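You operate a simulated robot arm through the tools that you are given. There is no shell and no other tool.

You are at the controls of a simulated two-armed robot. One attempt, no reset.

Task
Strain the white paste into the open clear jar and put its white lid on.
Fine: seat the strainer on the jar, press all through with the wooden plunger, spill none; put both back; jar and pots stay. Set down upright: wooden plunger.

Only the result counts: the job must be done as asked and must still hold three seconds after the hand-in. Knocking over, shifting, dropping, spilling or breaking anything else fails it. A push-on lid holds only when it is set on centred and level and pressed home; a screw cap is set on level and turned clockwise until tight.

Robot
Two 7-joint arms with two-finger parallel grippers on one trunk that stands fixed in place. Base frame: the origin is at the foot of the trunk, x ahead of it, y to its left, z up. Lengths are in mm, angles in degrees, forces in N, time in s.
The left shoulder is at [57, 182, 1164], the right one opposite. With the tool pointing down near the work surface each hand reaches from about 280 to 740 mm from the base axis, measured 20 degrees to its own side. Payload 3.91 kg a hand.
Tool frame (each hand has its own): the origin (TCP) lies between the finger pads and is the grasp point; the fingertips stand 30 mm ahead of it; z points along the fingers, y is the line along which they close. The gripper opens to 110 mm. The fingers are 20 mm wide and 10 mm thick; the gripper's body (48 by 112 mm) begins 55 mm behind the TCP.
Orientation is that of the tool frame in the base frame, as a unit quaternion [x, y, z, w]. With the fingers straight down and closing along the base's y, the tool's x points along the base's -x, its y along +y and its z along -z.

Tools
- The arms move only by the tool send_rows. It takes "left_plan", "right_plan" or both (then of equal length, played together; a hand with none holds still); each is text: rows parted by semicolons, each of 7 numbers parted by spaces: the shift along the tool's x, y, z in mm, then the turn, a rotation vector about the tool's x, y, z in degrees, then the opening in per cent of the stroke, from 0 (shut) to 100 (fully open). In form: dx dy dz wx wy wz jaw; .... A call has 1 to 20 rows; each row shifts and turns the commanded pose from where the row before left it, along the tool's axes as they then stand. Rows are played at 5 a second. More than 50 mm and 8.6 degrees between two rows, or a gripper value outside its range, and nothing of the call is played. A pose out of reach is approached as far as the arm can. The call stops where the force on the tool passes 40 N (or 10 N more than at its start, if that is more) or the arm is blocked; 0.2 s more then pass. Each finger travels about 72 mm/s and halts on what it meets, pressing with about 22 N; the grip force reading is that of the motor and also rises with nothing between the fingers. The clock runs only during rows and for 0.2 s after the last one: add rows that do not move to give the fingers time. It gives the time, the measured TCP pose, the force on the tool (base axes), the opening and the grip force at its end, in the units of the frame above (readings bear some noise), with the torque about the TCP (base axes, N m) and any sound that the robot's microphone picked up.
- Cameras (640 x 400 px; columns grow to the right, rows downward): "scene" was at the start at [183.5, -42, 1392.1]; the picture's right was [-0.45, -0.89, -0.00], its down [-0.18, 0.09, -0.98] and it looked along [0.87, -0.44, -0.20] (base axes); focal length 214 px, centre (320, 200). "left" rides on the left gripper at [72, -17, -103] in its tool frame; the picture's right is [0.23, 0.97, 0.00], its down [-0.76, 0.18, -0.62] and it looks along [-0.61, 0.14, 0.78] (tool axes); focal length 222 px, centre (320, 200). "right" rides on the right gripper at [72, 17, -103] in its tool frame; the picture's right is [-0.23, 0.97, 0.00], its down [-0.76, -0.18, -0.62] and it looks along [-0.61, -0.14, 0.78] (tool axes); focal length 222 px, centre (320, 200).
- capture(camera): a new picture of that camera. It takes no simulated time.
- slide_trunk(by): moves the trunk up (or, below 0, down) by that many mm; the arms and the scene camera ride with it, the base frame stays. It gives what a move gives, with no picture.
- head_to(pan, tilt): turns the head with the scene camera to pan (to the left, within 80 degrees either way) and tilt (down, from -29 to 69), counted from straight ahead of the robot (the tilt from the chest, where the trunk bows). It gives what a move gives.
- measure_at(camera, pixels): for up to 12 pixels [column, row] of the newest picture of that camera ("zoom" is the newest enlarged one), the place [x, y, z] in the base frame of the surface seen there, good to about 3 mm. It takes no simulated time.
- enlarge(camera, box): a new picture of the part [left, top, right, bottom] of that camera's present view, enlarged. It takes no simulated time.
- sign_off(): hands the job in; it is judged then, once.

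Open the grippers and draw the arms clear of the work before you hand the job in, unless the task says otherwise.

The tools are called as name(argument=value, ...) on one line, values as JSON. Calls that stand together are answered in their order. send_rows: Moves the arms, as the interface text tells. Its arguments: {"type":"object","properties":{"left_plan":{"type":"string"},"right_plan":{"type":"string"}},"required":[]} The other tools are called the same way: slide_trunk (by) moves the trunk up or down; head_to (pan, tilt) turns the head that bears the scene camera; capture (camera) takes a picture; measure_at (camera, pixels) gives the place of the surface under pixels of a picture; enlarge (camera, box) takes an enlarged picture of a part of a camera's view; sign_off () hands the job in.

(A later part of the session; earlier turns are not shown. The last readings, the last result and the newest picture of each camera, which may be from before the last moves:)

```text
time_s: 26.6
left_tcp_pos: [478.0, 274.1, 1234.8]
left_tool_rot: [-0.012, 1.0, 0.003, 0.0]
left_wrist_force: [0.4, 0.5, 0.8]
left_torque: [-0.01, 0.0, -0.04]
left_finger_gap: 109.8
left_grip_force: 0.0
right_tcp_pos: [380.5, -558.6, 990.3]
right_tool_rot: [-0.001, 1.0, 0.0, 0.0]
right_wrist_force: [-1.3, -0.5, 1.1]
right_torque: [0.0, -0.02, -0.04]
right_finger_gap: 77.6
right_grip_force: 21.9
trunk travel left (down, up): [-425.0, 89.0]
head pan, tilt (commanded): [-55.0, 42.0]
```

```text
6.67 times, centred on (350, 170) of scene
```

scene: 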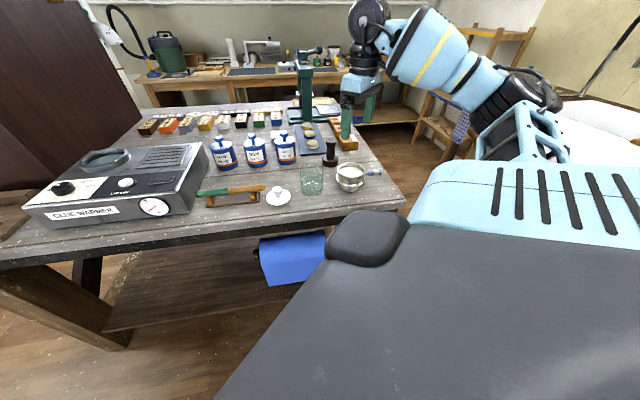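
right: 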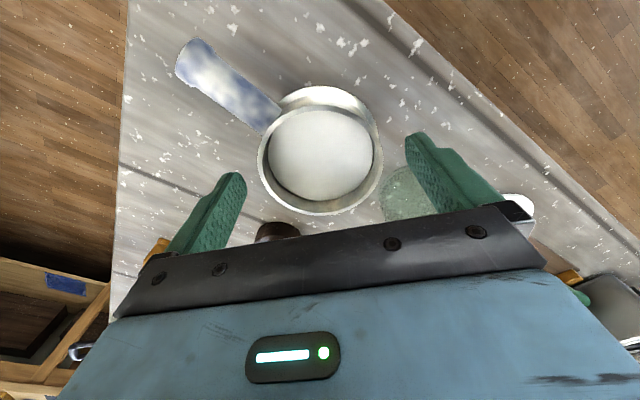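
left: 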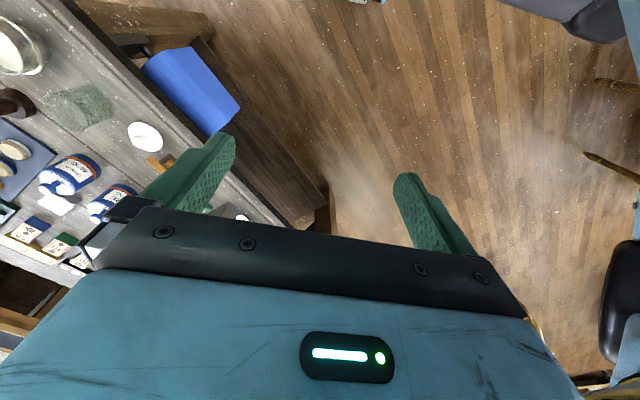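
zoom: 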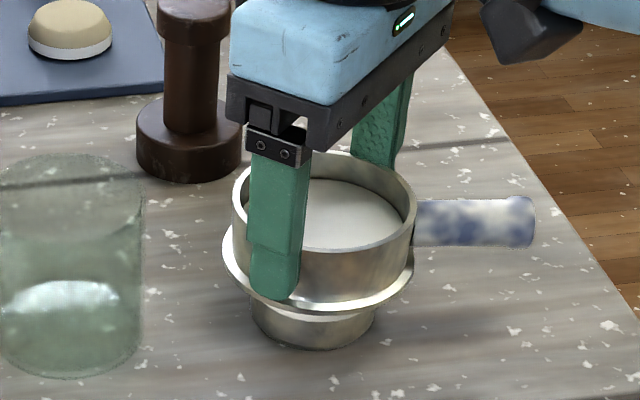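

The gap is now 77.6 mm, tighter than the first try (78.7). I'll lift in 1 mm steps to 5 mm and compare.

send_rows(right_plan="0 0 -1 0 0 0 0; 0 0 -1 0 0 0 0; 0 0 -1 0 0 0 0; 0 0 -1 0 0 0 0; 0 0 -1 0 0 0 0; 0 0 0 0 0 0 0; 0 0 0 0 0 0 0")

enlarge(camera="right", box=[160, 20, 448, 220])

enlarge(camera="scene", box=[310, 140, 390, 200])

```text
time_s: 28.1
left_tcp_pos: [476.7, 274.8, 1234.3]
left_tool_rot: [-0.013, 1.0, 0.003, -0.001]
left_wrist_force: [0.3, -0.3, -0.1]
left_torque: [0.0, -0.02, -0.01]
left_finger_gap: 110.0
left_grip_force: 0.0
right_tcp_pos: [378.7, -560.1, 996.5]
right_tool_rot: [0.0, 1.0, -0.001, 0.0]
right_wrist_force: [-0.3, 0.1, -2.6]
right_torque: [0.01, 0.03, 0.01]
right_finger_gap: 77.6
right_grip_force: 22.1
trunk travel left (down, up): [-425.0, 89.0]
head pan, tilt (commanded): [-55.0, 42.0]
```

```text
2.00 times, centred on (304, 120) of right
```

zoom: 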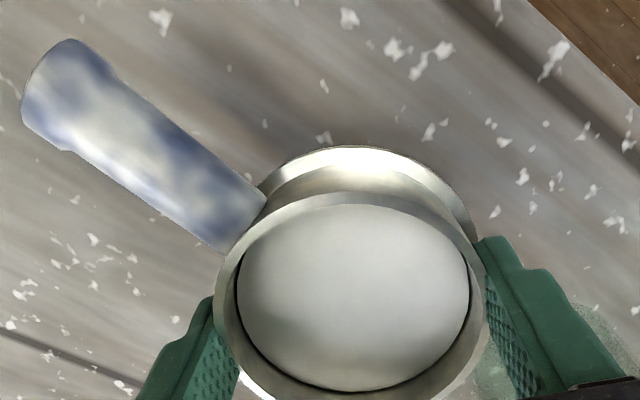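

```text
6.67 times, centred on (350, 170) of scene
```

zoom: 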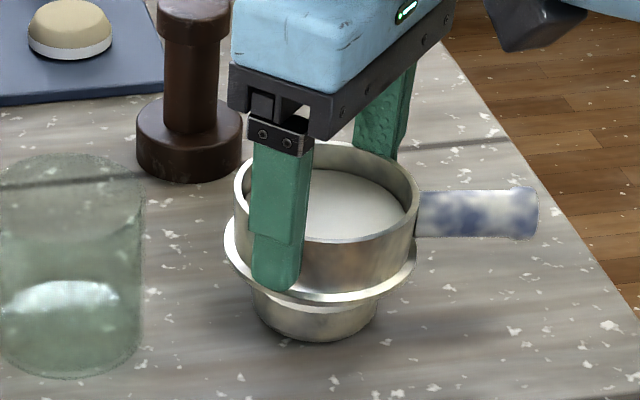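

It lifts cleanly now: the hand view is unchanged and the gap steady at 77.6. I'll lift to about z 1100 with a gentle ramp.

send_rows(right_plan="0 0 -2 0 0 0 0; 0 0 -4 0 0 0 0; 0 0 -7 0 0 0 0; 0 0 -9 0 0 0 0; 0 0 -9 0 0 0 0; 0 0 -9 0 0 0 0; 0 0 -9 0 0 0 0; 0 0 -9 0 0 0 0; 0 0 -9 0 0 0 0; 0 0 -9 0 0 0 0; 0 0 -9 0 0 0 0; 0 0 -9 0 0 0 0; 0 0 -6 0 0 0 0; 0 0 -3 0 0 0 0; 0 0 -1 0 0 0 0; 0 0 0 0 0 0 0")

capture(camera="right")

capture(camera="scene")

```text
time_s: 31.6
left_tcp_pos: [478.3, 273.9, 1235.2]
left_tool_rot: [-0.012, 1.0, 0.003, -0.001]
left_wrist_force: [-0.4, 0.2, 0.3]
left_torque: [0.0, -0.01, -0.03]
left_finger_gap: 110.2
left_grip_force: 0.1
right_tcp_pos: [378.6, -559.2, 1100.0]
right_tool_rot: [-0.001, 1.0, 0.0, 0.0]
right_wrist_force: [-0.1, -0.4, -1.2]
right_torque: [0.02, -0.01, -0.01]
right_finger_gap: 77.6
right_grip_force: 21.5
trunk travel left (down, up): [-425.0, 89.0]
head pan, tilt (commanded): [-55.0, 42.0]
```

```text
taken
```

right: 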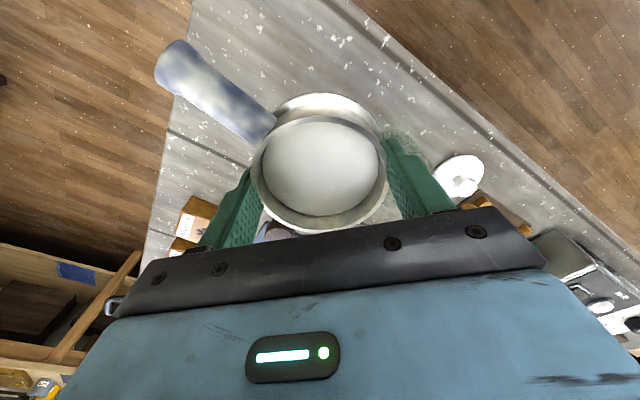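

```text
taken
```

scene: 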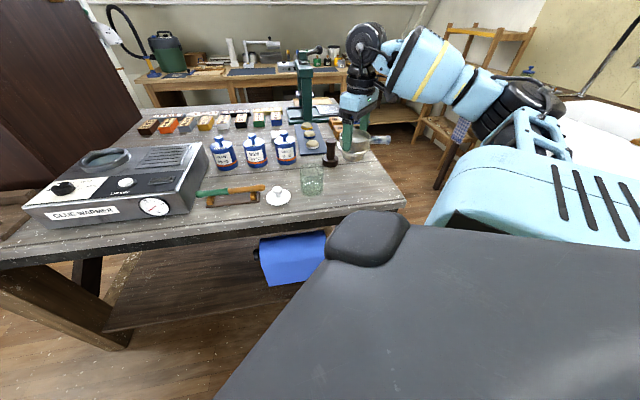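

The strainer is held and level. Before moving over the jar I'll refine the jar's centre with strong zooms of its base in the scene view.

enlarge(camera="scene", box=[294, 178, 330, 200.5])

measure_at(camera="zoom", pixels=[[320, 310], [320, 330], [320, 350], [100, 200], [120, 200], [140, 200], [520, 200], [500, 200], [540, 200], [320, 290], [220, 290], [420, 290]])

enlarge(camera="scene", box=[294, 158, 330, 180.5])

```text
16.00 times, centred on (312, 189) of scene
```

zoom: 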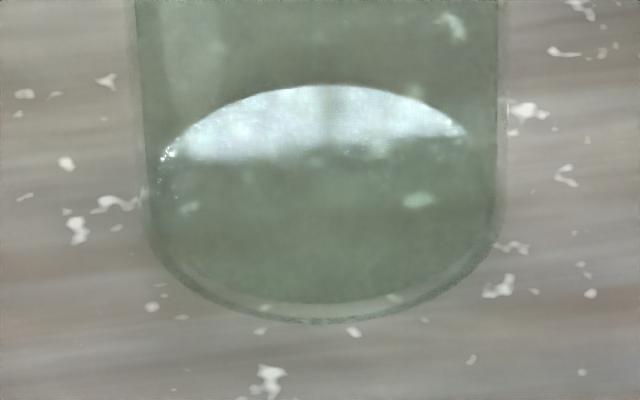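

```text
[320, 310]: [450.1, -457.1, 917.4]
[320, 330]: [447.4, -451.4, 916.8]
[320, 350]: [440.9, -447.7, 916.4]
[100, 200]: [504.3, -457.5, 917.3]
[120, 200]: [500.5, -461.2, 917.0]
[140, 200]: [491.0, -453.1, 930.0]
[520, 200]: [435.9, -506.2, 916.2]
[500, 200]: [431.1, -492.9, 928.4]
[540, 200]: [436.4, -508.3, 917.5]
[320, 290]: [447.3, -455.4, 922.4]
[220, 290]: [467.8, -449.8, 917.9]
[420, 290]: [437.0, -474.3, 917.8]
```

```text
16.00 times, centred on (312, 169) of scene
```

zoom: 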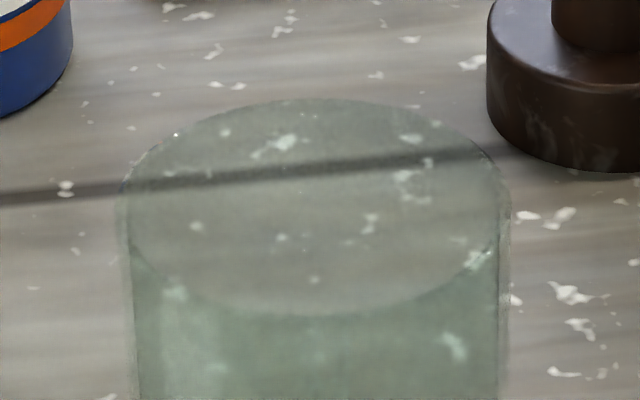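

Some pixels hit the glass itself. I'll sample more along the rim and wall edges in this rim zoom.

measure_at(camera="zoom", pixels=[[310, 99], [200, 122], [430, 118], [150, 155], [480, 150], [125, 190], [505, 190], [124, 215], [508, 215], [130, 245], [500, 245], [320, 312]])

measure_at(camera="zoom", pixels=[[127, 300], [130, 300], [133, 300], [136, 300], [505, 300], [502, 300], [499, 300], [496, 300], [130, 380], [135, 380], [500, 380], [504, 380]])

```text
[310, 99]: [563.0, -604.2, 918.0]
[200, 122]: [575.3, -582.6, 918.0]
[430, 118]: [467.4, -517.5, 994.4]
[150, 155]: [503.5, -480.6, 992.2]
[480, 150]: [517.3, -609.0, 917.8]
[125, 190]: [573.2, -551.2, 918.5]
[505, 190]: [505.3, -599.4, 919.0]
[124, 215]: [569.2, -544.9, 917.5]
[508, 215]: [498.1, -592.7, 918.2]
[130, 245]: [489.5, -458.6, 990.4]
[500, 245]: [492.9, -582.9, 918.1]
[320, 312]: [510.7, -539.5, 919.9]
```

```text
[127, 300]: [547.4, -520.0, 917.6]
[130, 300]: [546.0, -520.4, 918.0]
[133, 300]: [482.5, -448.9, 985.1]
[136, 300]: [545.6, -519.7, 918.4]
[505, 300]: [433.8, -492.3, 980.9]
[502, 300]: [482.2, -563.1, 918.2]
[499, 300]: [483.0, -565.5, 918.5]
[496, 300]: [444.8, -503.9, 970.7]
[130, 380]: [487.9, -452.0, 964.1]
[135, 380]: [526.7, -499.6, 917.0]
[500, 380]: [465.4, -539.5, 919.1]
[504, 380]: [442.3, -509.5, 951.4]
```

Fitting the glass hits gives a jar centre near (468.5,-482), radius 35, rim z 995. Now I'll measure the held strainer's rim from the hand camera to get its centre relative to the tool.

enlarge(camera="right", box=[224, 80, 416, 240])

measure_at(camera="zoom", pixels=[[130, 160], [200, 115], [260, 98], [320, 93], [380, 98], [440, 115], [500, 160], [105, 250], [130, 310], [160, 335], [480, 325], [520, 250]])

```text
2.50 times, centred on (320, 160) of right
```

zoom: 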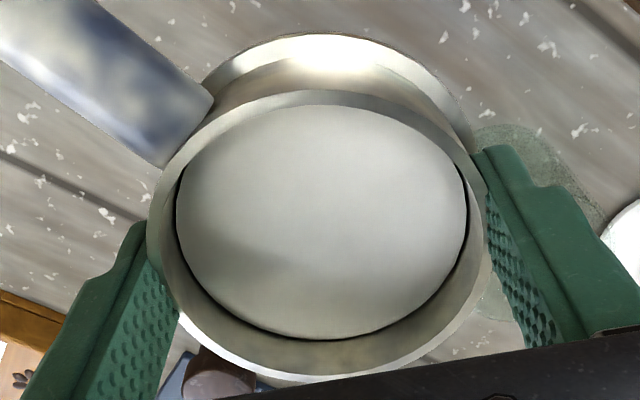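

```text
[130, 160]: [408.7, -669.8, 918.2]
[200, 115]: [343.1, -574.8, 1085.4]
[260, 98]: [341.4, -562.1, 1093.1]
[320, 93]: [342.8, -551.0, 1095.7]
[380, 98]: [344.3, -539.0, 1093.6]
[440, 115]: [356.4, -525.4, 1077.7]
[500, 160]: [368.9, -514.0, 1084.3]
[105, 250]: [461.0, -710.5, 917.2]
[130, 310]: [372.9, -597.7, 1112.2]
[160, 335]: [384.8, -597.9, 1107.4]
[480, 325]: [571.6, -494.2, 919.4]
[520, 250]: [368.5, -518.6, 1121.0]
```

A few more rim points on the far side are needed.

measure_at(camera="zoom", pixels=[[215, 345], [250, 360], [290, 370], [330, 372], [370, 366], [410, 350], [155, 225], [160, 200], [485, 235], [480, 200], [165, 170], [465, 160]])

```text
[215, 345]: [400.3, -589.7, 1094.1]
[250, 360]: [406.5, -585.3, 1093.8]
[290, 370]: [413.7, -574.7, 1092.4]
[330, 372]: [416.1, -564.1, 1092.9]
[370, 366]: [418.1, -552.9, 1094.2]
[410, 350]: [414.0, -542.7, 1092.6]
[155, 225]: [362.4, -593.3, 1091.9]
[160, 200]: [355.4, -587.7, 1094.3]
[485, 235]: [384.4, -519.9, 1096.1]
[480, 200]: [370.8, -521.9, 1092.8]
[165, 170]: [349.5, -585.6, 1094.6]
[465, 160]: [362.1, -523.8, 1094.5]
```

The strainer's centre sits within 1 mm of the TCP, rim at z 1094. I'll carry it level over the jar with a smooth ramp.

send_rows(right_plan="-3 2.6 0 0 0 0 0; -5 4.3 0 0 0 0 0; -8 6.9 0 0 0 0 0; -9 7.8 0 0 0 0 0; -9 7.8 0 0 0 0 0; -9 7.8 0 0 0 0 0; -9 7.8 0 0 0 0 0; -9 7.8 0 0 0 0 0; -9 7.8 0 0 0 0 0; -8 6.9 0 0 0 0 0; -6 5.2 0 0 0 0 0; -4 3.5 0 0 0 0 0; -1.5 1.3 0 0 0 0 0; 0 0 0 0 0 0 0; 0 0 0 0 0 0 0")

capture(camera="right")

enlarge(camera="scene", box=[264, 130, 360, 205])

```text
time_s: 34.8
left_tcp_pos: [478.1, 274.5, 1236.2]
left_tool_rot: [-0.011, 1.0, 0.003, 0.0]
left_wrist_force: [2.0, 0.4, 0.4]
left_torque: [0.03, -0.02, -0.01]
left_finger_gap: 110.1
left_grip_force: 0.0
right_tcp_pos: [469.7, -481.6, 1102.2]
right_tool_rot: [0.0, 1.0, 0.0, 0.0]
right_wrist_force: [-0.3, 0.4, -2.4]
right_torque: [-0.02, -0.03, -0.03]
right_finger_gap: 77.5
right_grip_force: 21.8
trunk travel left (down, up): [-425.0, 89.0]
head pan, tilt (commanded): [-55.0, 42.0]
```

```text
taken
```

right: 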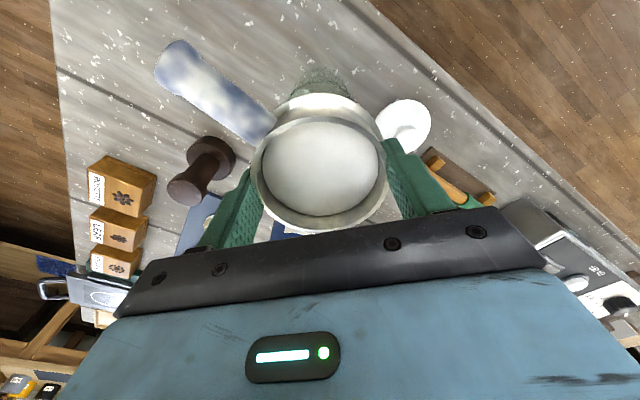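

```text
5.33 times, centred on (312, 168) of scene
```

zoom: 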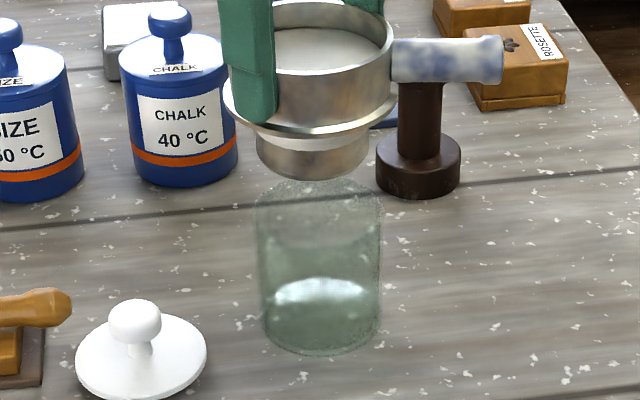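

In the scene zoom the strainer sits about 3 mm left of the jar's axis. I'll check the other direction with a zoom in the hand camera at the jar behind the strainer (320,80).

enlarge(camera="right", box=[272, 50, 368, 110])

measure_at(camera="zoom", pixels=[[320, 110], [320, 125], [320, 140], [250, 140], [390, 140], [200, 200], [440, 200], [180, 260], [500, 260], [320, 160], [280, 180], [360, 180]])

```text
6.67 times, centred on (320, 80) of right
```

zoom: 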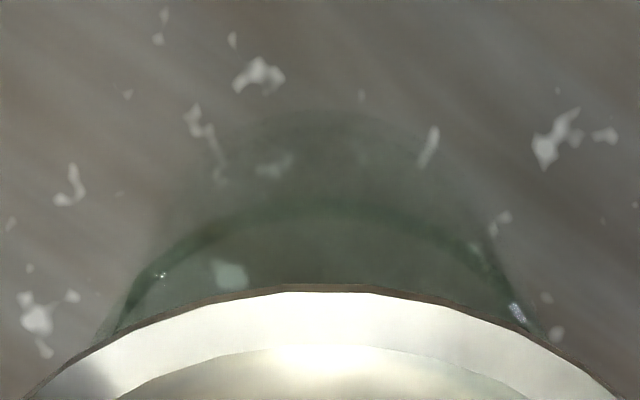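

```text
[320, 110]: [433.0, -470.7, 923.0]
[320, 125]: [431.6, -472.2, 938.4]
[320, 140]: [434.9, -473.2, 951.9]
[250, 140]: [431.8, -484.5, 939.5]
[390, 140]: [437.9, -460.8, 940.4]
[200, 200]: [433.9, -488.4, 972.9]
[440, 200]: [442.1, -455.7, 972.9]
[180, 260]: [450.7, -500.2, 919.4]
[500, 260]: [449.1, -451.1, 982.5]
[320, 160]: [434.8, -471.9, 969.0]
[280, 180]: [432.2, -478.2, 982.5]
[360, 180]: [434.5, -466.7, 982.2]
```

The near-wall hits put the jar centre at about (467.3,-482). I'll shift the strainer by (-2.4,-1.1) and lower it to TCP z about 1050 with the collar just entering, then check.

send_rows(right_plan="2.4 -1.1 0 0 0 0 0; 0 0 3 0 0 0 0; 0 0 6 0 0 0 0; 0 0 8 0 0 0 0; 0 0 8 0 0 0 0; 0 0 6 0 0 0 0; 0 0 3 0 0 0 0; 0 0 0 0 0 0 0; 0 0 0 0 0 0 0")

enlarge(camera="scene", box=[280, 140, 344, 200])

enlarge(camera="right", box=[256, 50, 384, 130])

```text
time_s: 36.8
left_tcp_pos: [478.7, 274.0, 1235.1]
left_tool_rot: [-0.013, 1.0, 0.004, -0.001]
left_wrist_force: [0.6, -0.4, 0.2]
left_torque: [-0.02, 0.02, -0.04]
left_finger_gap: 109.7
left_grip_force: 0.1
right_tcp_pos: [466.1, -482.0, 1065.3]
right_tool_rot: [0.0, 1.0, 0.0, -0.001]
right_wrist_force: [1.1, 0.9, -1.4]
right_torque: [0.0, 0.0, -0.01]
right_finger_gap: 77.5
right_grip_force: 21.7
trunk travel left (down, up): [-425.0, 89.0]
head pan, tilt (commanded): [-55.0, 42.0]
```

```text
6.67 times, centred on (312, 170) of scene
```

zoom: 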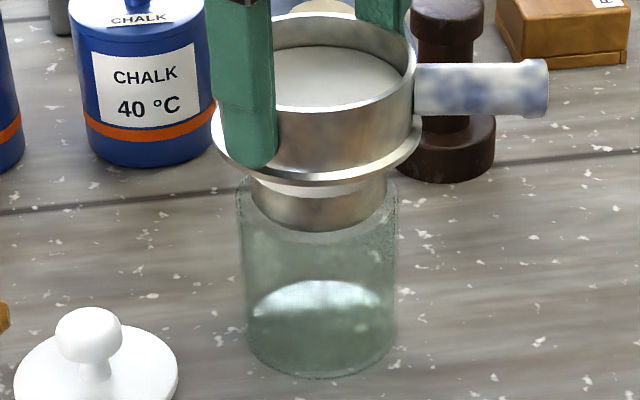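

```text
5.00 times, centred on (320, 90) of right
```

zoom: 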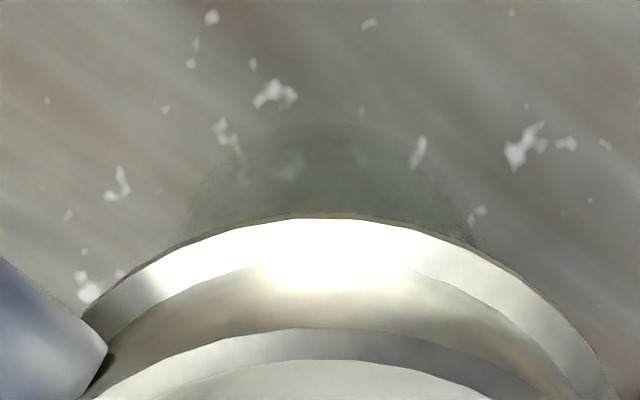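

Collar (252–388) and jar (237–398) are aligned in the scene zoom and the collar is entering. I'll lower further to about 1037.

send_rows(right_plan="0 0 3 0 0 0 0; 0 0 5 0 0 0 0; 0 0 5 0 0 0 0; 0 0 5 0 0 0 0; 0 0 5 0 0 0 0; 0 0 3 0 0 0 0; 0 0 2 0 0 0 0; 0 0 0 0 0 0 0")

enlarge(camera="scene", box=[280, 140, 344, 200])

```text
time_s: 38.5
left_tcp_pos: [477.4, 273.7, 1234.6]
left_tool_rot: [-0.012, 1.0, 0.003, 0.001]
left_wrist_force: [-0.8, 0.1, 0.7]
left_torque: [0.01, 0.04, -0.03]
left_finger_gap: 110.0
left_grip_force: 0.0
right_tcp_pos: [465.9, -484.0, 1038.5]
right_tool_rot: [-0.001, 1.0, 0.0, 0.0]
right_wrist_force: [1.1, 0.7, -2.1]
right_torque: [0.0, -0.02, 0.01]
right_finger_gap: 77.7
right_grip_force: 21.7
trunk travel left (down, up): [-425.0, 89.0]
head pan, tilt (commanded): [-55.0, 42.0]
```

```text
6.67 times, centred on (312, 170) of scene
```

zoom: 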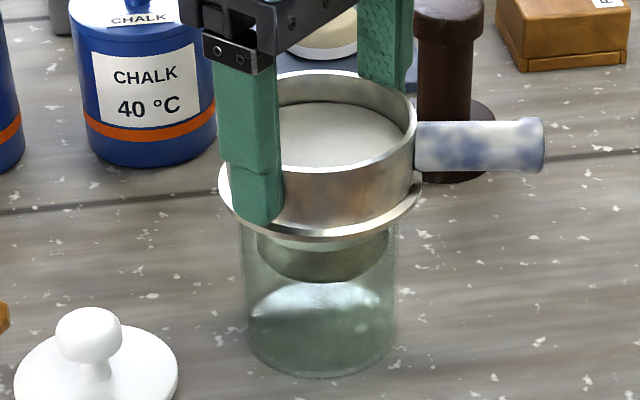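

The flange is just above the rim and the collar is inside. I'll lower in 1 mm steps and watch the force.

send_rows(right_plan="0 0 1 0 0 0 0; 0 0 1 0 0 0 0; 0 0 1 0 0 0 0; 0 0 1 0 0 0 0; 0 0 0 0 0 0 0")

enlarge(camera="scene", box=[288, 150, 340, 195])

```text
time_s: 39.8
left_tcp_pos: [478.5, 274.6, 1234.7]
left_tool_rot: [-0.013, 1.0, 0.002, 0.0]
left_wrist_force: [-0.4, 0.5, -0.6]
left_torque: [0.0, 0.02, 0.0]
left_finger_gap: 110.1
left_grip_force: 0.1
right_tcp_pos: [466.6, -482.9, 1035.8]
right_tool_rot: [0.0, 1.0, 0.0, 0.0]
right_wrist_force: [0.0, 0.7, -1.3]
right_torque: [0.05, 0.0, -0.01]
right_finger_gap: 77.5
right_grip_force: 22.3
trunk travel left (down, up): [-425.0, 89.0]
head pan, tilt (commanded): [-55.0, 42.0]
```

```text
8.89 times, centred on (314, 172) of scene
```

zoom: 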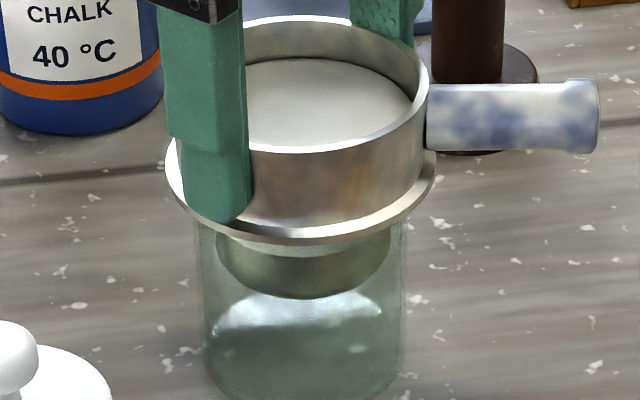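

No contact yet (about -1.3 N, just the load). I'll continue with 1 mm steps.

send_rows(right_plan="0 0 1 0 0 0 0; 0 0 1 0 0 0 0; 0 0 1 0 0 0 0; 0 0 0 0 0 0 0")

enlarge(camera="scene", box=[288, 150, 340, 195])

```text
time_s: 40.8
left_tcp_pos: [476.8, 274.3, 1234.9]
left_tool_rot: [-0.012, 1.0, 0.002, 0.0]
left_wrist_force: [0.4, -0.1, 0.0]
left_torque: [0.02, -0.02, 0.0]
left_finger_gap: 110.1
left_grip_force: 0.2
right_tcp_pos: [467.7, -483.2, 1033.0]
right_tool_rot: [0.0, 1.0, 0.0, 0.001]
right_wrist_force: [0.0, 0.3, 3.9]
right_torque: [0.08, 0.16, -0.01]
right_finger_gap: 77.6
right_grip_force: 22.8
trunk travel left (down, up): [-425.0, 89.0]
head pan, tilt (commanded): [-55.0, 42.0]
```

```text
8.89 times, centred on (314, 172) of scene
```

zoom: 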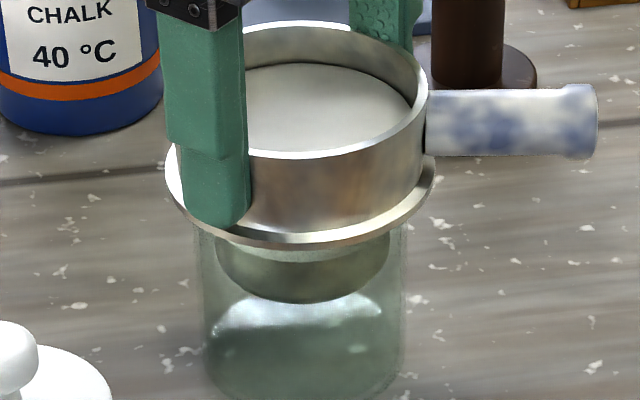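

Contact at TCP z 1033 with about 5 N. I'll press 1 mm more so the flange seats evenly, then release gently.

send_rows(right_plan="0 0 1 0 0 0 0; 0 0 0 0 0 0 0; 0 0 0 0 0 0 69; 0 0 0 0 0 0 72; 0 0 0 0 0 0 76; 0 0 0 0 0 0 84; 0 0 0 0 0 0 95; 0 0 0 0 0 0 100; 0 0 0 0 0 0 100")

enlarge(camera="scene", box=[288, 150, 340, 195])

capture(camera="right")

```text
time_s: 42.8
left_tcp_pos: [477.6, 275.3, 1234.8]
left_tool_rot: [-0.013, 1.0, 0.002, 0.0]
left_wrist_force: [0.0, -0.1, 0.0]
left_torque: [-0.01, 0.0, 0.01]
left_finger_gap: 109.7
left_grip_force: 0.0
right_tcp_pos: [467.3, -483.0, 1030.8]
right_tool_rot: [0.001, 1.0, -0.001, 0.0]
right_wrist_force: [0.4, 0.1, -0.1]
right_torque: [-0.02, -0.01, 0.02]
right_finger_gap: 109.8
right_grip_force: 0.1
trunk travel left (down, up): [-425.0, 89.0]
head pan, tilt (commanded): [-55.0, 42.0]
```

```text
8.89 times, centred on (314, 172) of scene
```

zoom: 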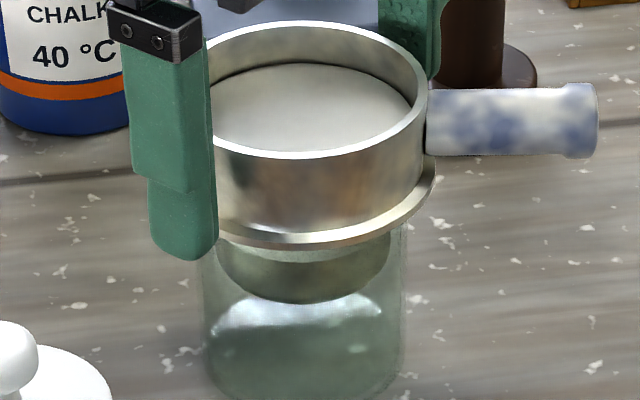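

```text
taken
```

right: 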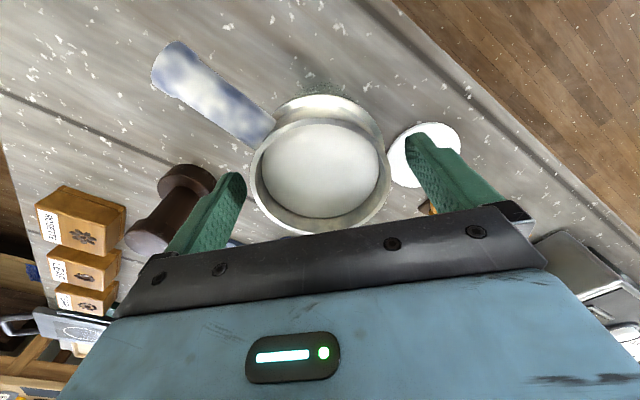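

The strainer sits level on the jar and the fingers are clear of it. I'll raise the hand straight up to z 1110.

send_rows(right_plan="0 0 -5 0 0 0 100; 0 0 -15 0 0 0 100; 0 0 -20 0 0 0 100; 0 0 -20 0 0 0 100; 0 0 -15 0 0 0 100; 0 0 -5 0 0 0 100; 0 0 0 0 0 0 100; 0 0 0 0 0 0 100")

capture(camera="right")

enlarge(camera="scene", box=[256, 120, 384, 200])

```text
time_s: 44.5
left_tcp_pos: [477.3, 273.9, 1234.7]
left_tool_rot: [-0.012, 1.0, 0.003, 0.0]
left_wrist_force: [-0.3, -0.6, -1.0]
left_torque: [0.02, -0.03, 0.01]
left_finger_gap: 109.9
left_grip_force: 0.0
right_tcp_pos: [467.4, -483.0, 1109.7]
right_tool_rot: [0.0, 1.0, 0.0, 0.0]
right_wrist_force: [0.6, -0.3, -0.8]
right_torque: [0.03, -0.03, 0.02]
right_finger_gap: 109.8
right_grip_force: 0.1
trunk travel left (down, up): [-425.0, 89.0]
head pan, tilt (commanded): [-55.0, 42.0]
```

```text
taken
```

right: 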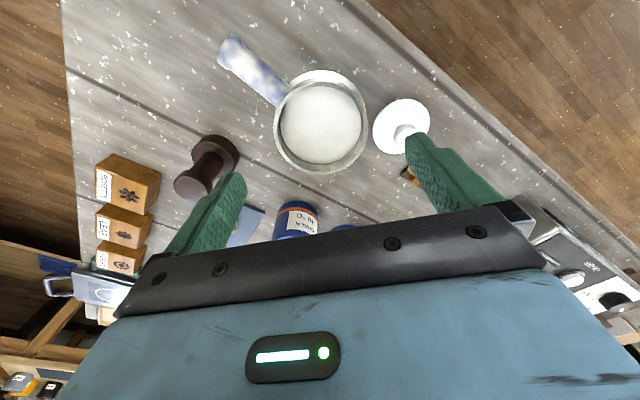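

```text
5.00 times, centred on (320, 160) of scene
```

zoom: 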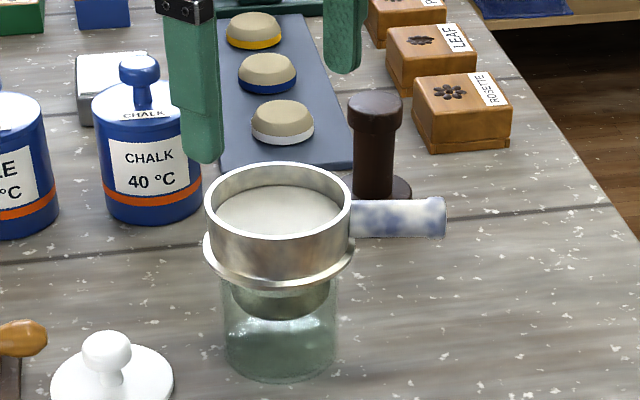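

I'll zoom on the plunger (205,165) in the hand camera and measure its base and knob.

enlarge(camera="right", box=[160, 125, 256, 210])

measure_at(camera="right", pixels=[[190, 180], [178, 183], [200, 190], [196, 172], [185, 190], [215, 140], [235, 150], [232, 165], [205, 140], [195, 152], [220, 155], [210, 165]])

measure_at(camera="right", pixels=[[318, 75], [283, 100], [357, 95], [300, 155], [340, 165], [365, 140], [278, 130], [320, 125], [300, 105], [340, 145], [305, 140], [340, 105]])

```text
4.71 times, centred on (208, 168) of right
```

zoom: 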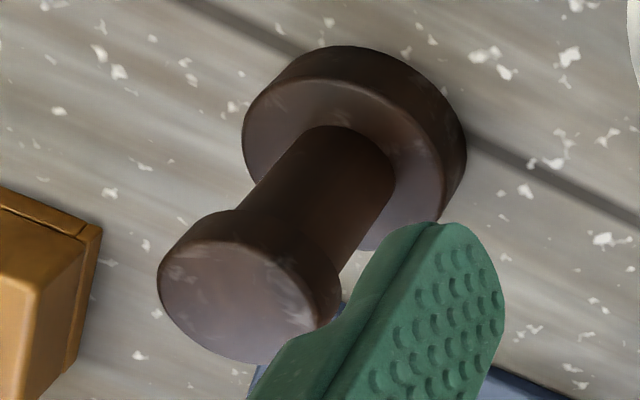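

```text
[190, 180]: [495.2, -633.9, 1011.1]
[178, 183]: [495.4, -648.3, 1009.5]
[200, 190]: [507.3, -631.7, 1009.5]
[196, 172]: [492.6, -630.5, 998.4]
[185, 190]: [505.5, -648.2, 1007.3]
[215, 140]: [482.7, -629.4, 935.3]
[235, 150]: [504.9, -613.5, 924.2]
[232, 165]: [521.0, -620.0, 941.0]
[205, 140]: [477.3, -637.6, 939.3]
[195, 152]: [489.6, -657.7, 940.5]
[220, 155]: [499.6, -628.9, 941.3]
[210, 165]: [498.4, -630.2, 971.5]
```

```text
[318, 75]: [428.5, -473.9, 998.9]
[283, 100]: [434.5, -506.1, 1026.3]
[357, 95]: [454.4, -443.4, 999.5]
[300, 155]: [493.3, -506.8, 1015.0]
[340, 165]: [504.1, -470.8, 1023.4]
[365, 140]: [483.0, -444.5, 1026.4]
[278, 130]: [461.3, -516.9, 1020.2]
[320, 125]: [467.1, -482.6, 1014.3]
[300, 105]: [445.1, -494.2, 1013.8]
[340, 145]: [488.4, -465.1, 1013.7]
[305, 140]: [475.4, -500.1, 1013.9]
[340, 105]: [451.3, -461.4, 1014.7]
```

The plunger's axis is near (502.5,-637.5), knob top z 1010, base top z 941. I'll move over it at z 1110.

send_rows(right_plan="-5 -22 0 0 0 0 100; -6 -27 0 0 0 0 100; -6 -27 0 0 0 0 100; -6 -27 0 0 0 0 100; -6 -27 0 0 0 0 100; -6 -24.5 0 0 0 0 100; 0 0 0 0 0 0 100; 0 0 0 0 0 0 100; 0 0 0 0 0 0 100")

capture(camera="right")

enlarge(camera="scene", box=[270, 100, 414, 190])

```text
time_s: 46.5
left_tcp_pos: [476.8, 274.9, 1235.0]
left_tool_rot: [-0.012, 1.0, 0.003, 0.0]
left_wrist_force: [0.0, 1.3, 0.2]
left_torque: [-0.01, -0.07, 0.03]
left_finger_gap: 109.7
left_grip_force: 0.0
right_tcp_pos: [479.5, -542.4, 1108.1]
right_tool_rot: [0.002, 1.0, -0.001, 0.0]
right_wrist_force: [0.1, 0.2, 0.5]
right_torque: [0.01, -0.01, 0.04]
right_finger_gap: 110.0
right_grip_force: 0.0
right hand out of reach, approached as far as the arm can: row 3, 4, 5, 6
trunk travel left (down, up): [-425.0, 89.0]
head pan, tilt (commanded): [-55.0, 42.0]
```

```text
taken
```

right: 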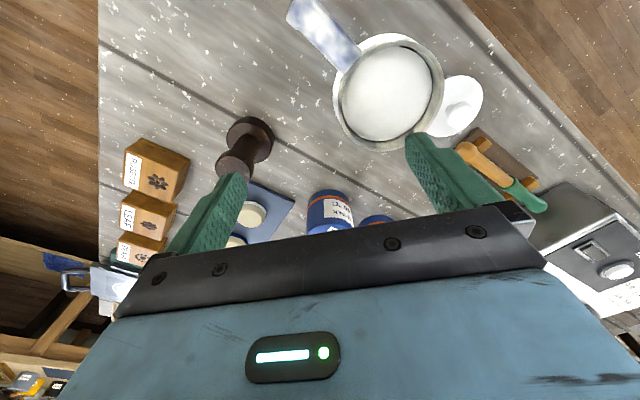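

```text
4.44 times, centred on (342, 145) of scene
```

zoom: 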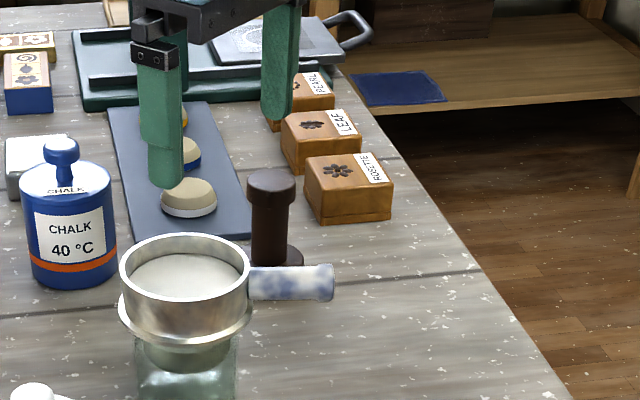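

The unturned hand cannot reach further right. The plunger is round, so I'll turn the hand 45° clockwise (tool z +45) here, which should extend the reach.

send_rows(right_plan="0 0 0 0 0 7.5 100; 0 0 0 0 0 7.5 100; 0 0 0 0 0 7.5 100; 0 0 0 0 0 7.5 100; 0 0 0 0 0 7.5 100; 0 0 0 0 0 7.5 100; 0 0 0 0 0 0 100; 0 0 0 0 0 0 100")

capture(camera="right")

measure_at(camera="scene", pixels=[[348, 138], [355, 137], [342, 145], [356, 145], [339, 138], [341, 132], [352, 133], [335, 133], [327, 140], [318, 148]])

```text
time_s: 48.4
left_tcp_pos: [478.1, 274.5, 1234.6]
left_tool_rot: [-0.012, 1.0, 0.002, 0.0]
left_wrist_force: [0.0, 0.2, -0.3]
left_torque: [-0.06, -0.01, 0.02]
left_finger_gap: 109.9
left_grip_force: 0.0
right_tcp_pos: [478.8, -541.2, 1108.1]
right_tool_rot: [0.384, 0.923, 0.0, 0.0]
right_wrist_force: [0.7, 0.4, -0.6]
right_torque: [0.0, -0.02, 0.0]
right_finger_gap: 110.1
right_grip_force: 0.1
trunk travel left (down, up): [-425.0, 89.0]
head pan, tilt (commanded): [-55.0, 42.0]
```

```text
taken
```

right: 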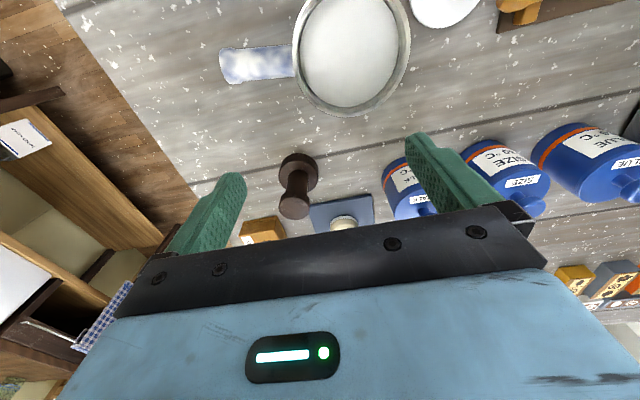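

```text
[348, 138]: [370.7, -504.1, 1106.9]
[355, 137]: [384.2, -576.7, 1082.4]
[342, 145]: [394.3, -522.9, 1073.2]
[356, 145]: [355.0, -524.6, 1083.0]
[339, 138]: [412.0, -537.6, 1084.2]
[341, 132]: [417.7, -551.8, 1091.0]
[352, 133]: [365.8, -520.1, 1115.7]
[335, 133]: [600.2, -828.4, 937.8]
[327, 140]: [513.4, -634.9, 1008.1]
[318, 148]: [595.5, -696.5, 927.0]
```

The turn worked. I'll move to above the plunger: tool shift of (-85,-51).

send_rows(right_plan="-17 -10.2 0 0 0 0 100; -17 -10.2 0 0 0 0 100; -17 -10.2 0 0 0 0 100; -17 -10.2 0 0 0 0 100; -17 -10.3 0 0 0 0 100; 0 0 0 0 0 0 100; 0 0 0 0 0 0 100")

capture(camera="right")

capture(camera="scene")

```text
time_s: 50.0
left_tcp_pos: [477.1, 274.1, 1235.0]
left_tool_rot: [-0.011, 1.0, 0.002, 0.0]
left_wrist_force: [-0.3, 0.5, 0.1]
left_torque: [-0.01, 0.03, 0.0]
left_finger_gap: 109.9
left_grip_force: 0.0
right_tcp_pos: [504.8, -637.6, 1107.5]
right_tool_rot: [0.382, 0.924, 0.0, 0.0]
right_wrist_force: [0.5, -0.4, -0.2]
right_torque: [-0.04, 0.06, -0.02]
right_finger_gap: 110.1
right_grip_force: 0.0
trunk travel left (down, up): [-425.0, 89.0]
head pan, tilt (commanded): [-55.0, 42.0]
```

```text
taken
```

right: 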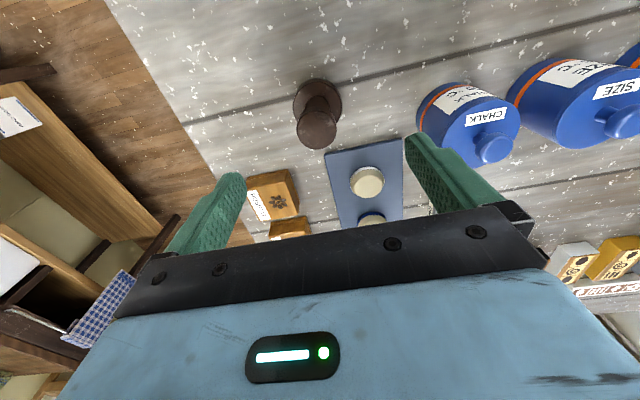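

```text
taken
```

scene: 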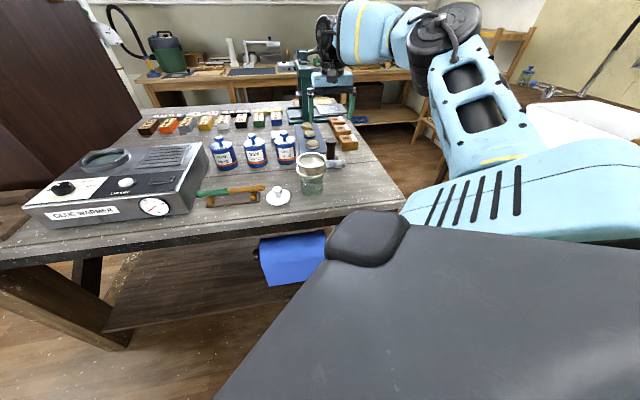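

Reached (504.8,-637.6). I'll zoom on the plunger in the hand camera and measure it and its neighbours.

enlarge(camera="right", box=[240, 60, 416, 220])

measure_at(camera="right", pixels=[[318, 130], [302, 130], [334, 130], [318, 145], [318, 116], [318, 82], [297, 100], [338, 100], [258, 190], [290, 180], [368, 175], [340, 160]])

```text
2.50 times, centred on (328, 140) of right
```

zoom: 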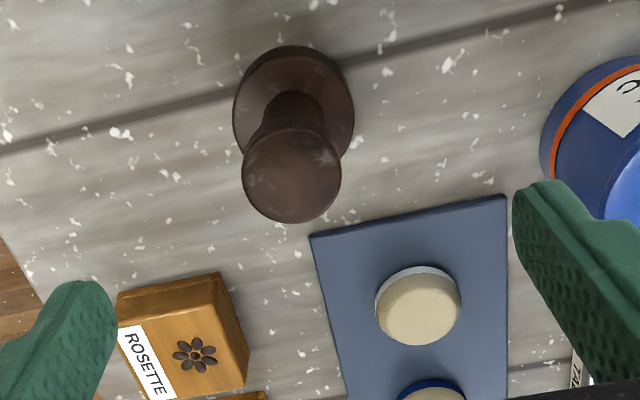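

```text
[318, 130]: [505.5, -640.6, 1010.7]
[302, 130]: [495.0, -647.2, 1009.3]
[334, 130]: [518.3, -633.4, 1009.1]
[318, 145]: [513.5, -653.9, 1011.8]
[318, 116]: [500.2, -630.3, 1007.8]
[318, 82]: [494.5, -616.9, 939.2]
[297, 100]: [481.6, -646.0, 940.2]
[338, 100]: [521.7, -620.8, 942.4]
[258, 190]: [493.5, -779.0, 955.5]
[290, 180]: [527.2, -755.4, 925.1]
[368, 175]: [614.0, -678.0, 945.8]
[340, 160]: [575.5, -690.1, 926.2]
```

The plunger axis is at about (504,-641). I'll narrow the jaws to 60 %, shift by (-2,-3) in tool axes and go down to about z 1045, just above the knob.

send_rows(right_plan="-2 -3.2 0 0 0 0 80; 0 0 20 0 0 0 60; 0 0 20 0 0 0 60; 0 0 15 0 0 0 60; 0 0 7 0 0 0 60; 0 0 0 0 0 0 60; 0 0 0 0 0 0 60")

capture(camera="right")

enlarge(camera="scene", box=[290, 110, 386, 170])

```text
time_s: 51.5
left_tcp_pos: [477.9, 274.6, 1235.5]
left_tool_rot: [-0.012, 1.0, 0.003, 0.001]
left_wrist_force: [0.4, 0.7, 0.3]
left_torque: [0.01, -0.01, 0.0]
left_finger_gap: 110.0
left_grip_force: 0.0
right_tcp_pos: [502.4, -641.4, 1046.2]
right_tool_rot: [0.382, 0.924, 0.0, 0.0]
right_wrist_force: [-0.5, 0.0, 0.8]
right_torque: [0.0, -0.02, 0.04]
right_finger_gap: 65.8
right_grip_force: 0.0
trunk travel left (down, up): [-425.0, 89.0]
head pan, tilt (commanded): [-55.0, 42.0]
```

```text
taken
```

right: 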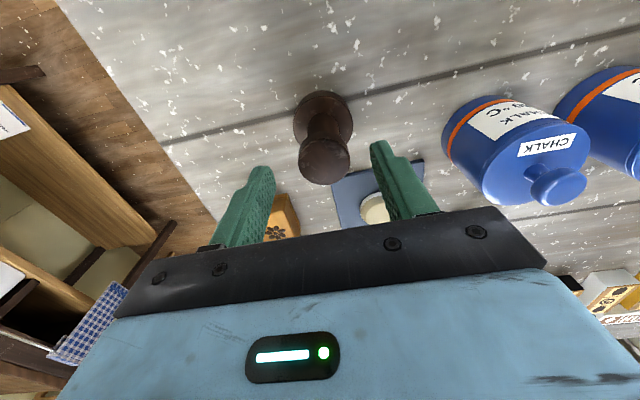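

```text
6.67 times, centred on (338, 140) of scene
```

zoom: 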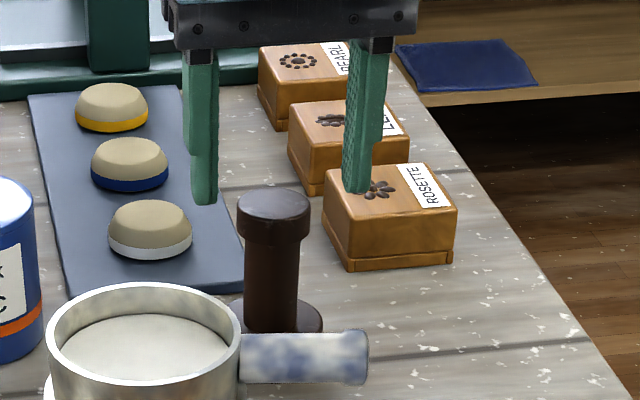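

The knob is centred between the fingers to within about 1.5 mm. I'll correct by +1.5 along tool y and go down to z about 976, so the tips stop just above the base.

send_rows(right_plan="0 1.5 15 0 0 0 60; 0 0 15 0 0 0 60; 0 0 15 0 0 0 60; 0 0 13 0 0 0 60; 0 0 8 0 0 0 60; 0 0 4 0 0 0 60; 0 0 0 0 0 0 60; 0 0 0 0 0 0 60")

capture(camera="right")

enlarge(camera="scene", box=[290, 120, 386, 180])

```text
time_s: 53.4
left_tcp_pos: [477.5, 275.2, 1234.6]
left_tool_rot: [-0.012, 1.0, 0.002, 0.0]
left_wrist_force: [-0.6, 0.1, 0.4]
left_torque: [0.01, -0.01, 0.02]
left_finger_gap: 110.0
left_grip_force: 0.0
right_tcp_pos: [502.0, -640.9, 974.6]
right_tool_rot: [0.382, 0.924, 0.0, -0.001]
right_wrist_force: [0.2, 0.3, -0.2]
right_torque: [0.02, 0.0, 0.02]
right_finger_gap: 66.1
right_grip_force: 0.1
trunk travel left (down, up): [-425.0, 89.0]
head pan, tilt (commanded): [-55.0, 42.0]
```

```text
taken
```

right: 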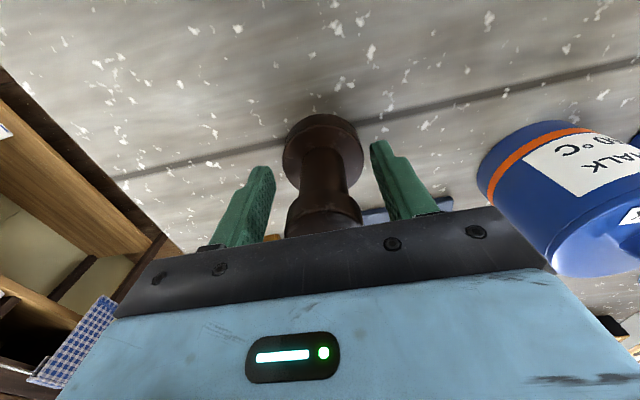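

```text
6.67 times, centred on (338, 150) of scene
```

zoom: 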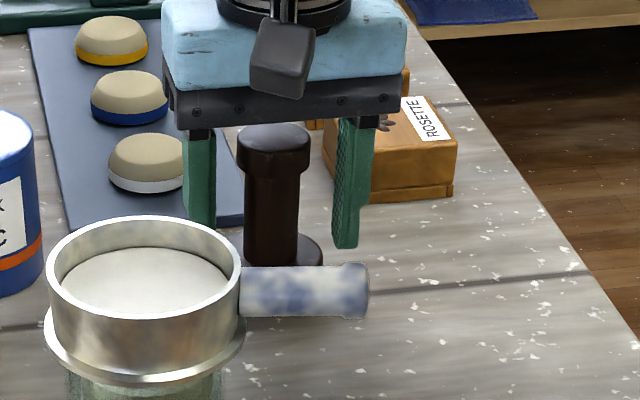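

The fingers are centred on the plunger (both at column 275 in the zoom). I'll close on it.

send_rows(right_plan="0 0 0 0 0 0 45; 0 0 0 0 0 0 38; 0 0 0 0 0 0 33; 0 0 0 0 0 0 29; 0 0 0 0 0 0 25; 0 0 0 0 0 0 10; 0 0 0 0 0 0 0; 0 0 0 0 0 0 0; 0 0 0 0 0 0 0; 0 0 0 0 0 0 0")

enlarge(camera="scene", box=[290, 120, 386, 180])

```text
time_s: 55.5
left_tcp_pos: [476.8, 274.4, 1234.4]
left_tool_rot: [-0.013, 1.0, 0.002, 0.0]
left_wrist_force: [-0.4, -0.1, 0.8]
left_torque: [0.04, 0.02, 0.0]
left_finger_gap: 109.9
left_grip_force: 0.0
right_tcp_pos: [502.2, -641.7, 974.5]
right_tool_rot: [0.382, 0.924, 0.0, 0.0]
right_wrist_force: [-0.5, 0.7, 1.2]
right_torque: [-0.04, -0.02, -0.02]
right_finger_gap: 35.6
right_grip_force: 21.8
trunk travel left (down, up): [-425.0, 89.0]
head pan, tilt (commanded): [-55.0, 42.0]
```

```text
6.67 times, centred on (338, 150) of scene
```

zoom: 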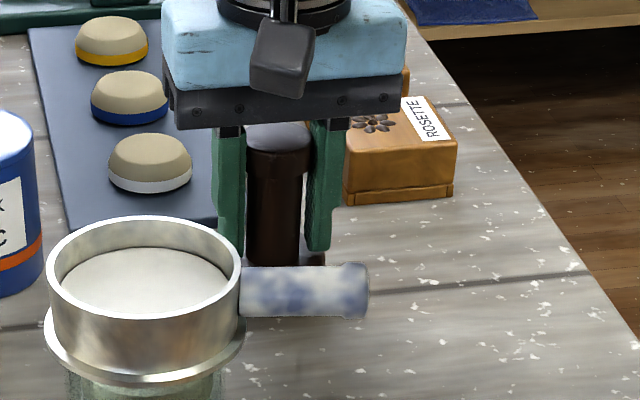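

Gripped at 35.6 mm, 21.8 N. I'll lift slowly at first, then up to about z 1112.

send_rows(right_plan="0 0 -1 0 0 0 0; 0 0 -2 0 0 0 0; 0 0 -4 0 0 0 0; 0 0 -8 0 0 0 0; 0 0 -12 0 0 0 0; 0 0 -14 0 0 0 0; 0 0 -14 0 0 0 0; 0 0 -14 0 0 0 0; 0 0 -14 0 0 0 0; 0 0 -14 0 0 0 0; 0 0 -14 0 0 0 0; 0 0 -12 0 0 0 0; 0 0 -8 0 0 0 0; 0 0 -4 0 0 0 0; 0 0 -2 0 0 0 0; 0 0 0 0 0 0 0")

capture(camera="right")

enlarge(camera="scene", box=[270, 100, 398, 180])

```text
time_s: 59.0
left_tcp_pos: [476.9, 274.4, 1235.0]
left_tool_rot: [-0.012, 1.0, 0.003, 0.0]
left_wrist_force: [-0.2, -0.2, 0.1]
left_torque: [-0.04, 0.02, -0.02]
left_finger_gap: 110.2
left_grip_force: 0.1
right_tcp_pos: [504.5, -641.9, 1112.4]
right_tool_rot: [0.383, 0.924, 0.001, 0.0]
right_wrist_force: [-0.3, 1.0, -0.1]
right_torque: [-0.04, 0.03, 0.0]
right_finger_gap: 35.5
right_grip_force: 22.3
trunk travel left (down, up): [-425.0, 89.0]
head pan, tilt (commanded): [-55.0, 42.0]
```

```text
taken
```

right: 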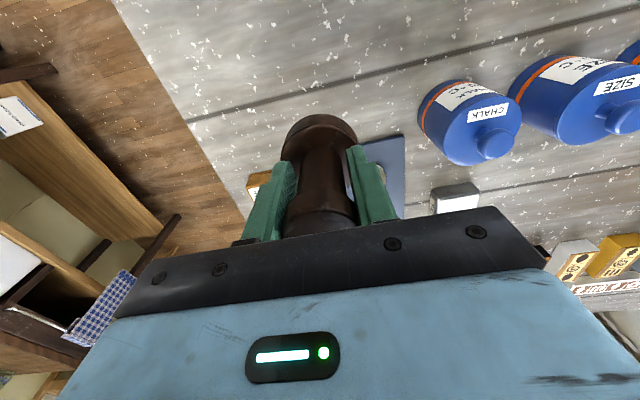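

```text
5.00 times, centred on (334, 140) of scene
```

zoom: 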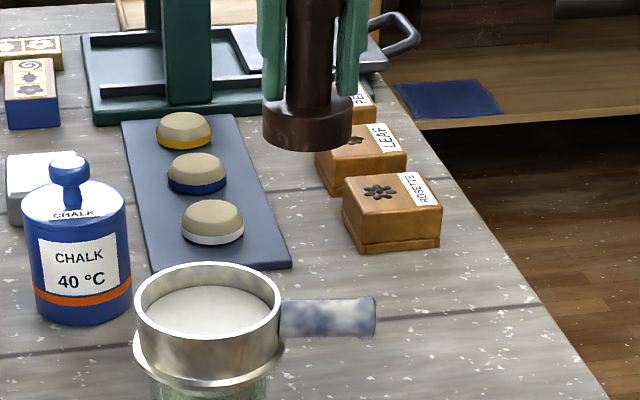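

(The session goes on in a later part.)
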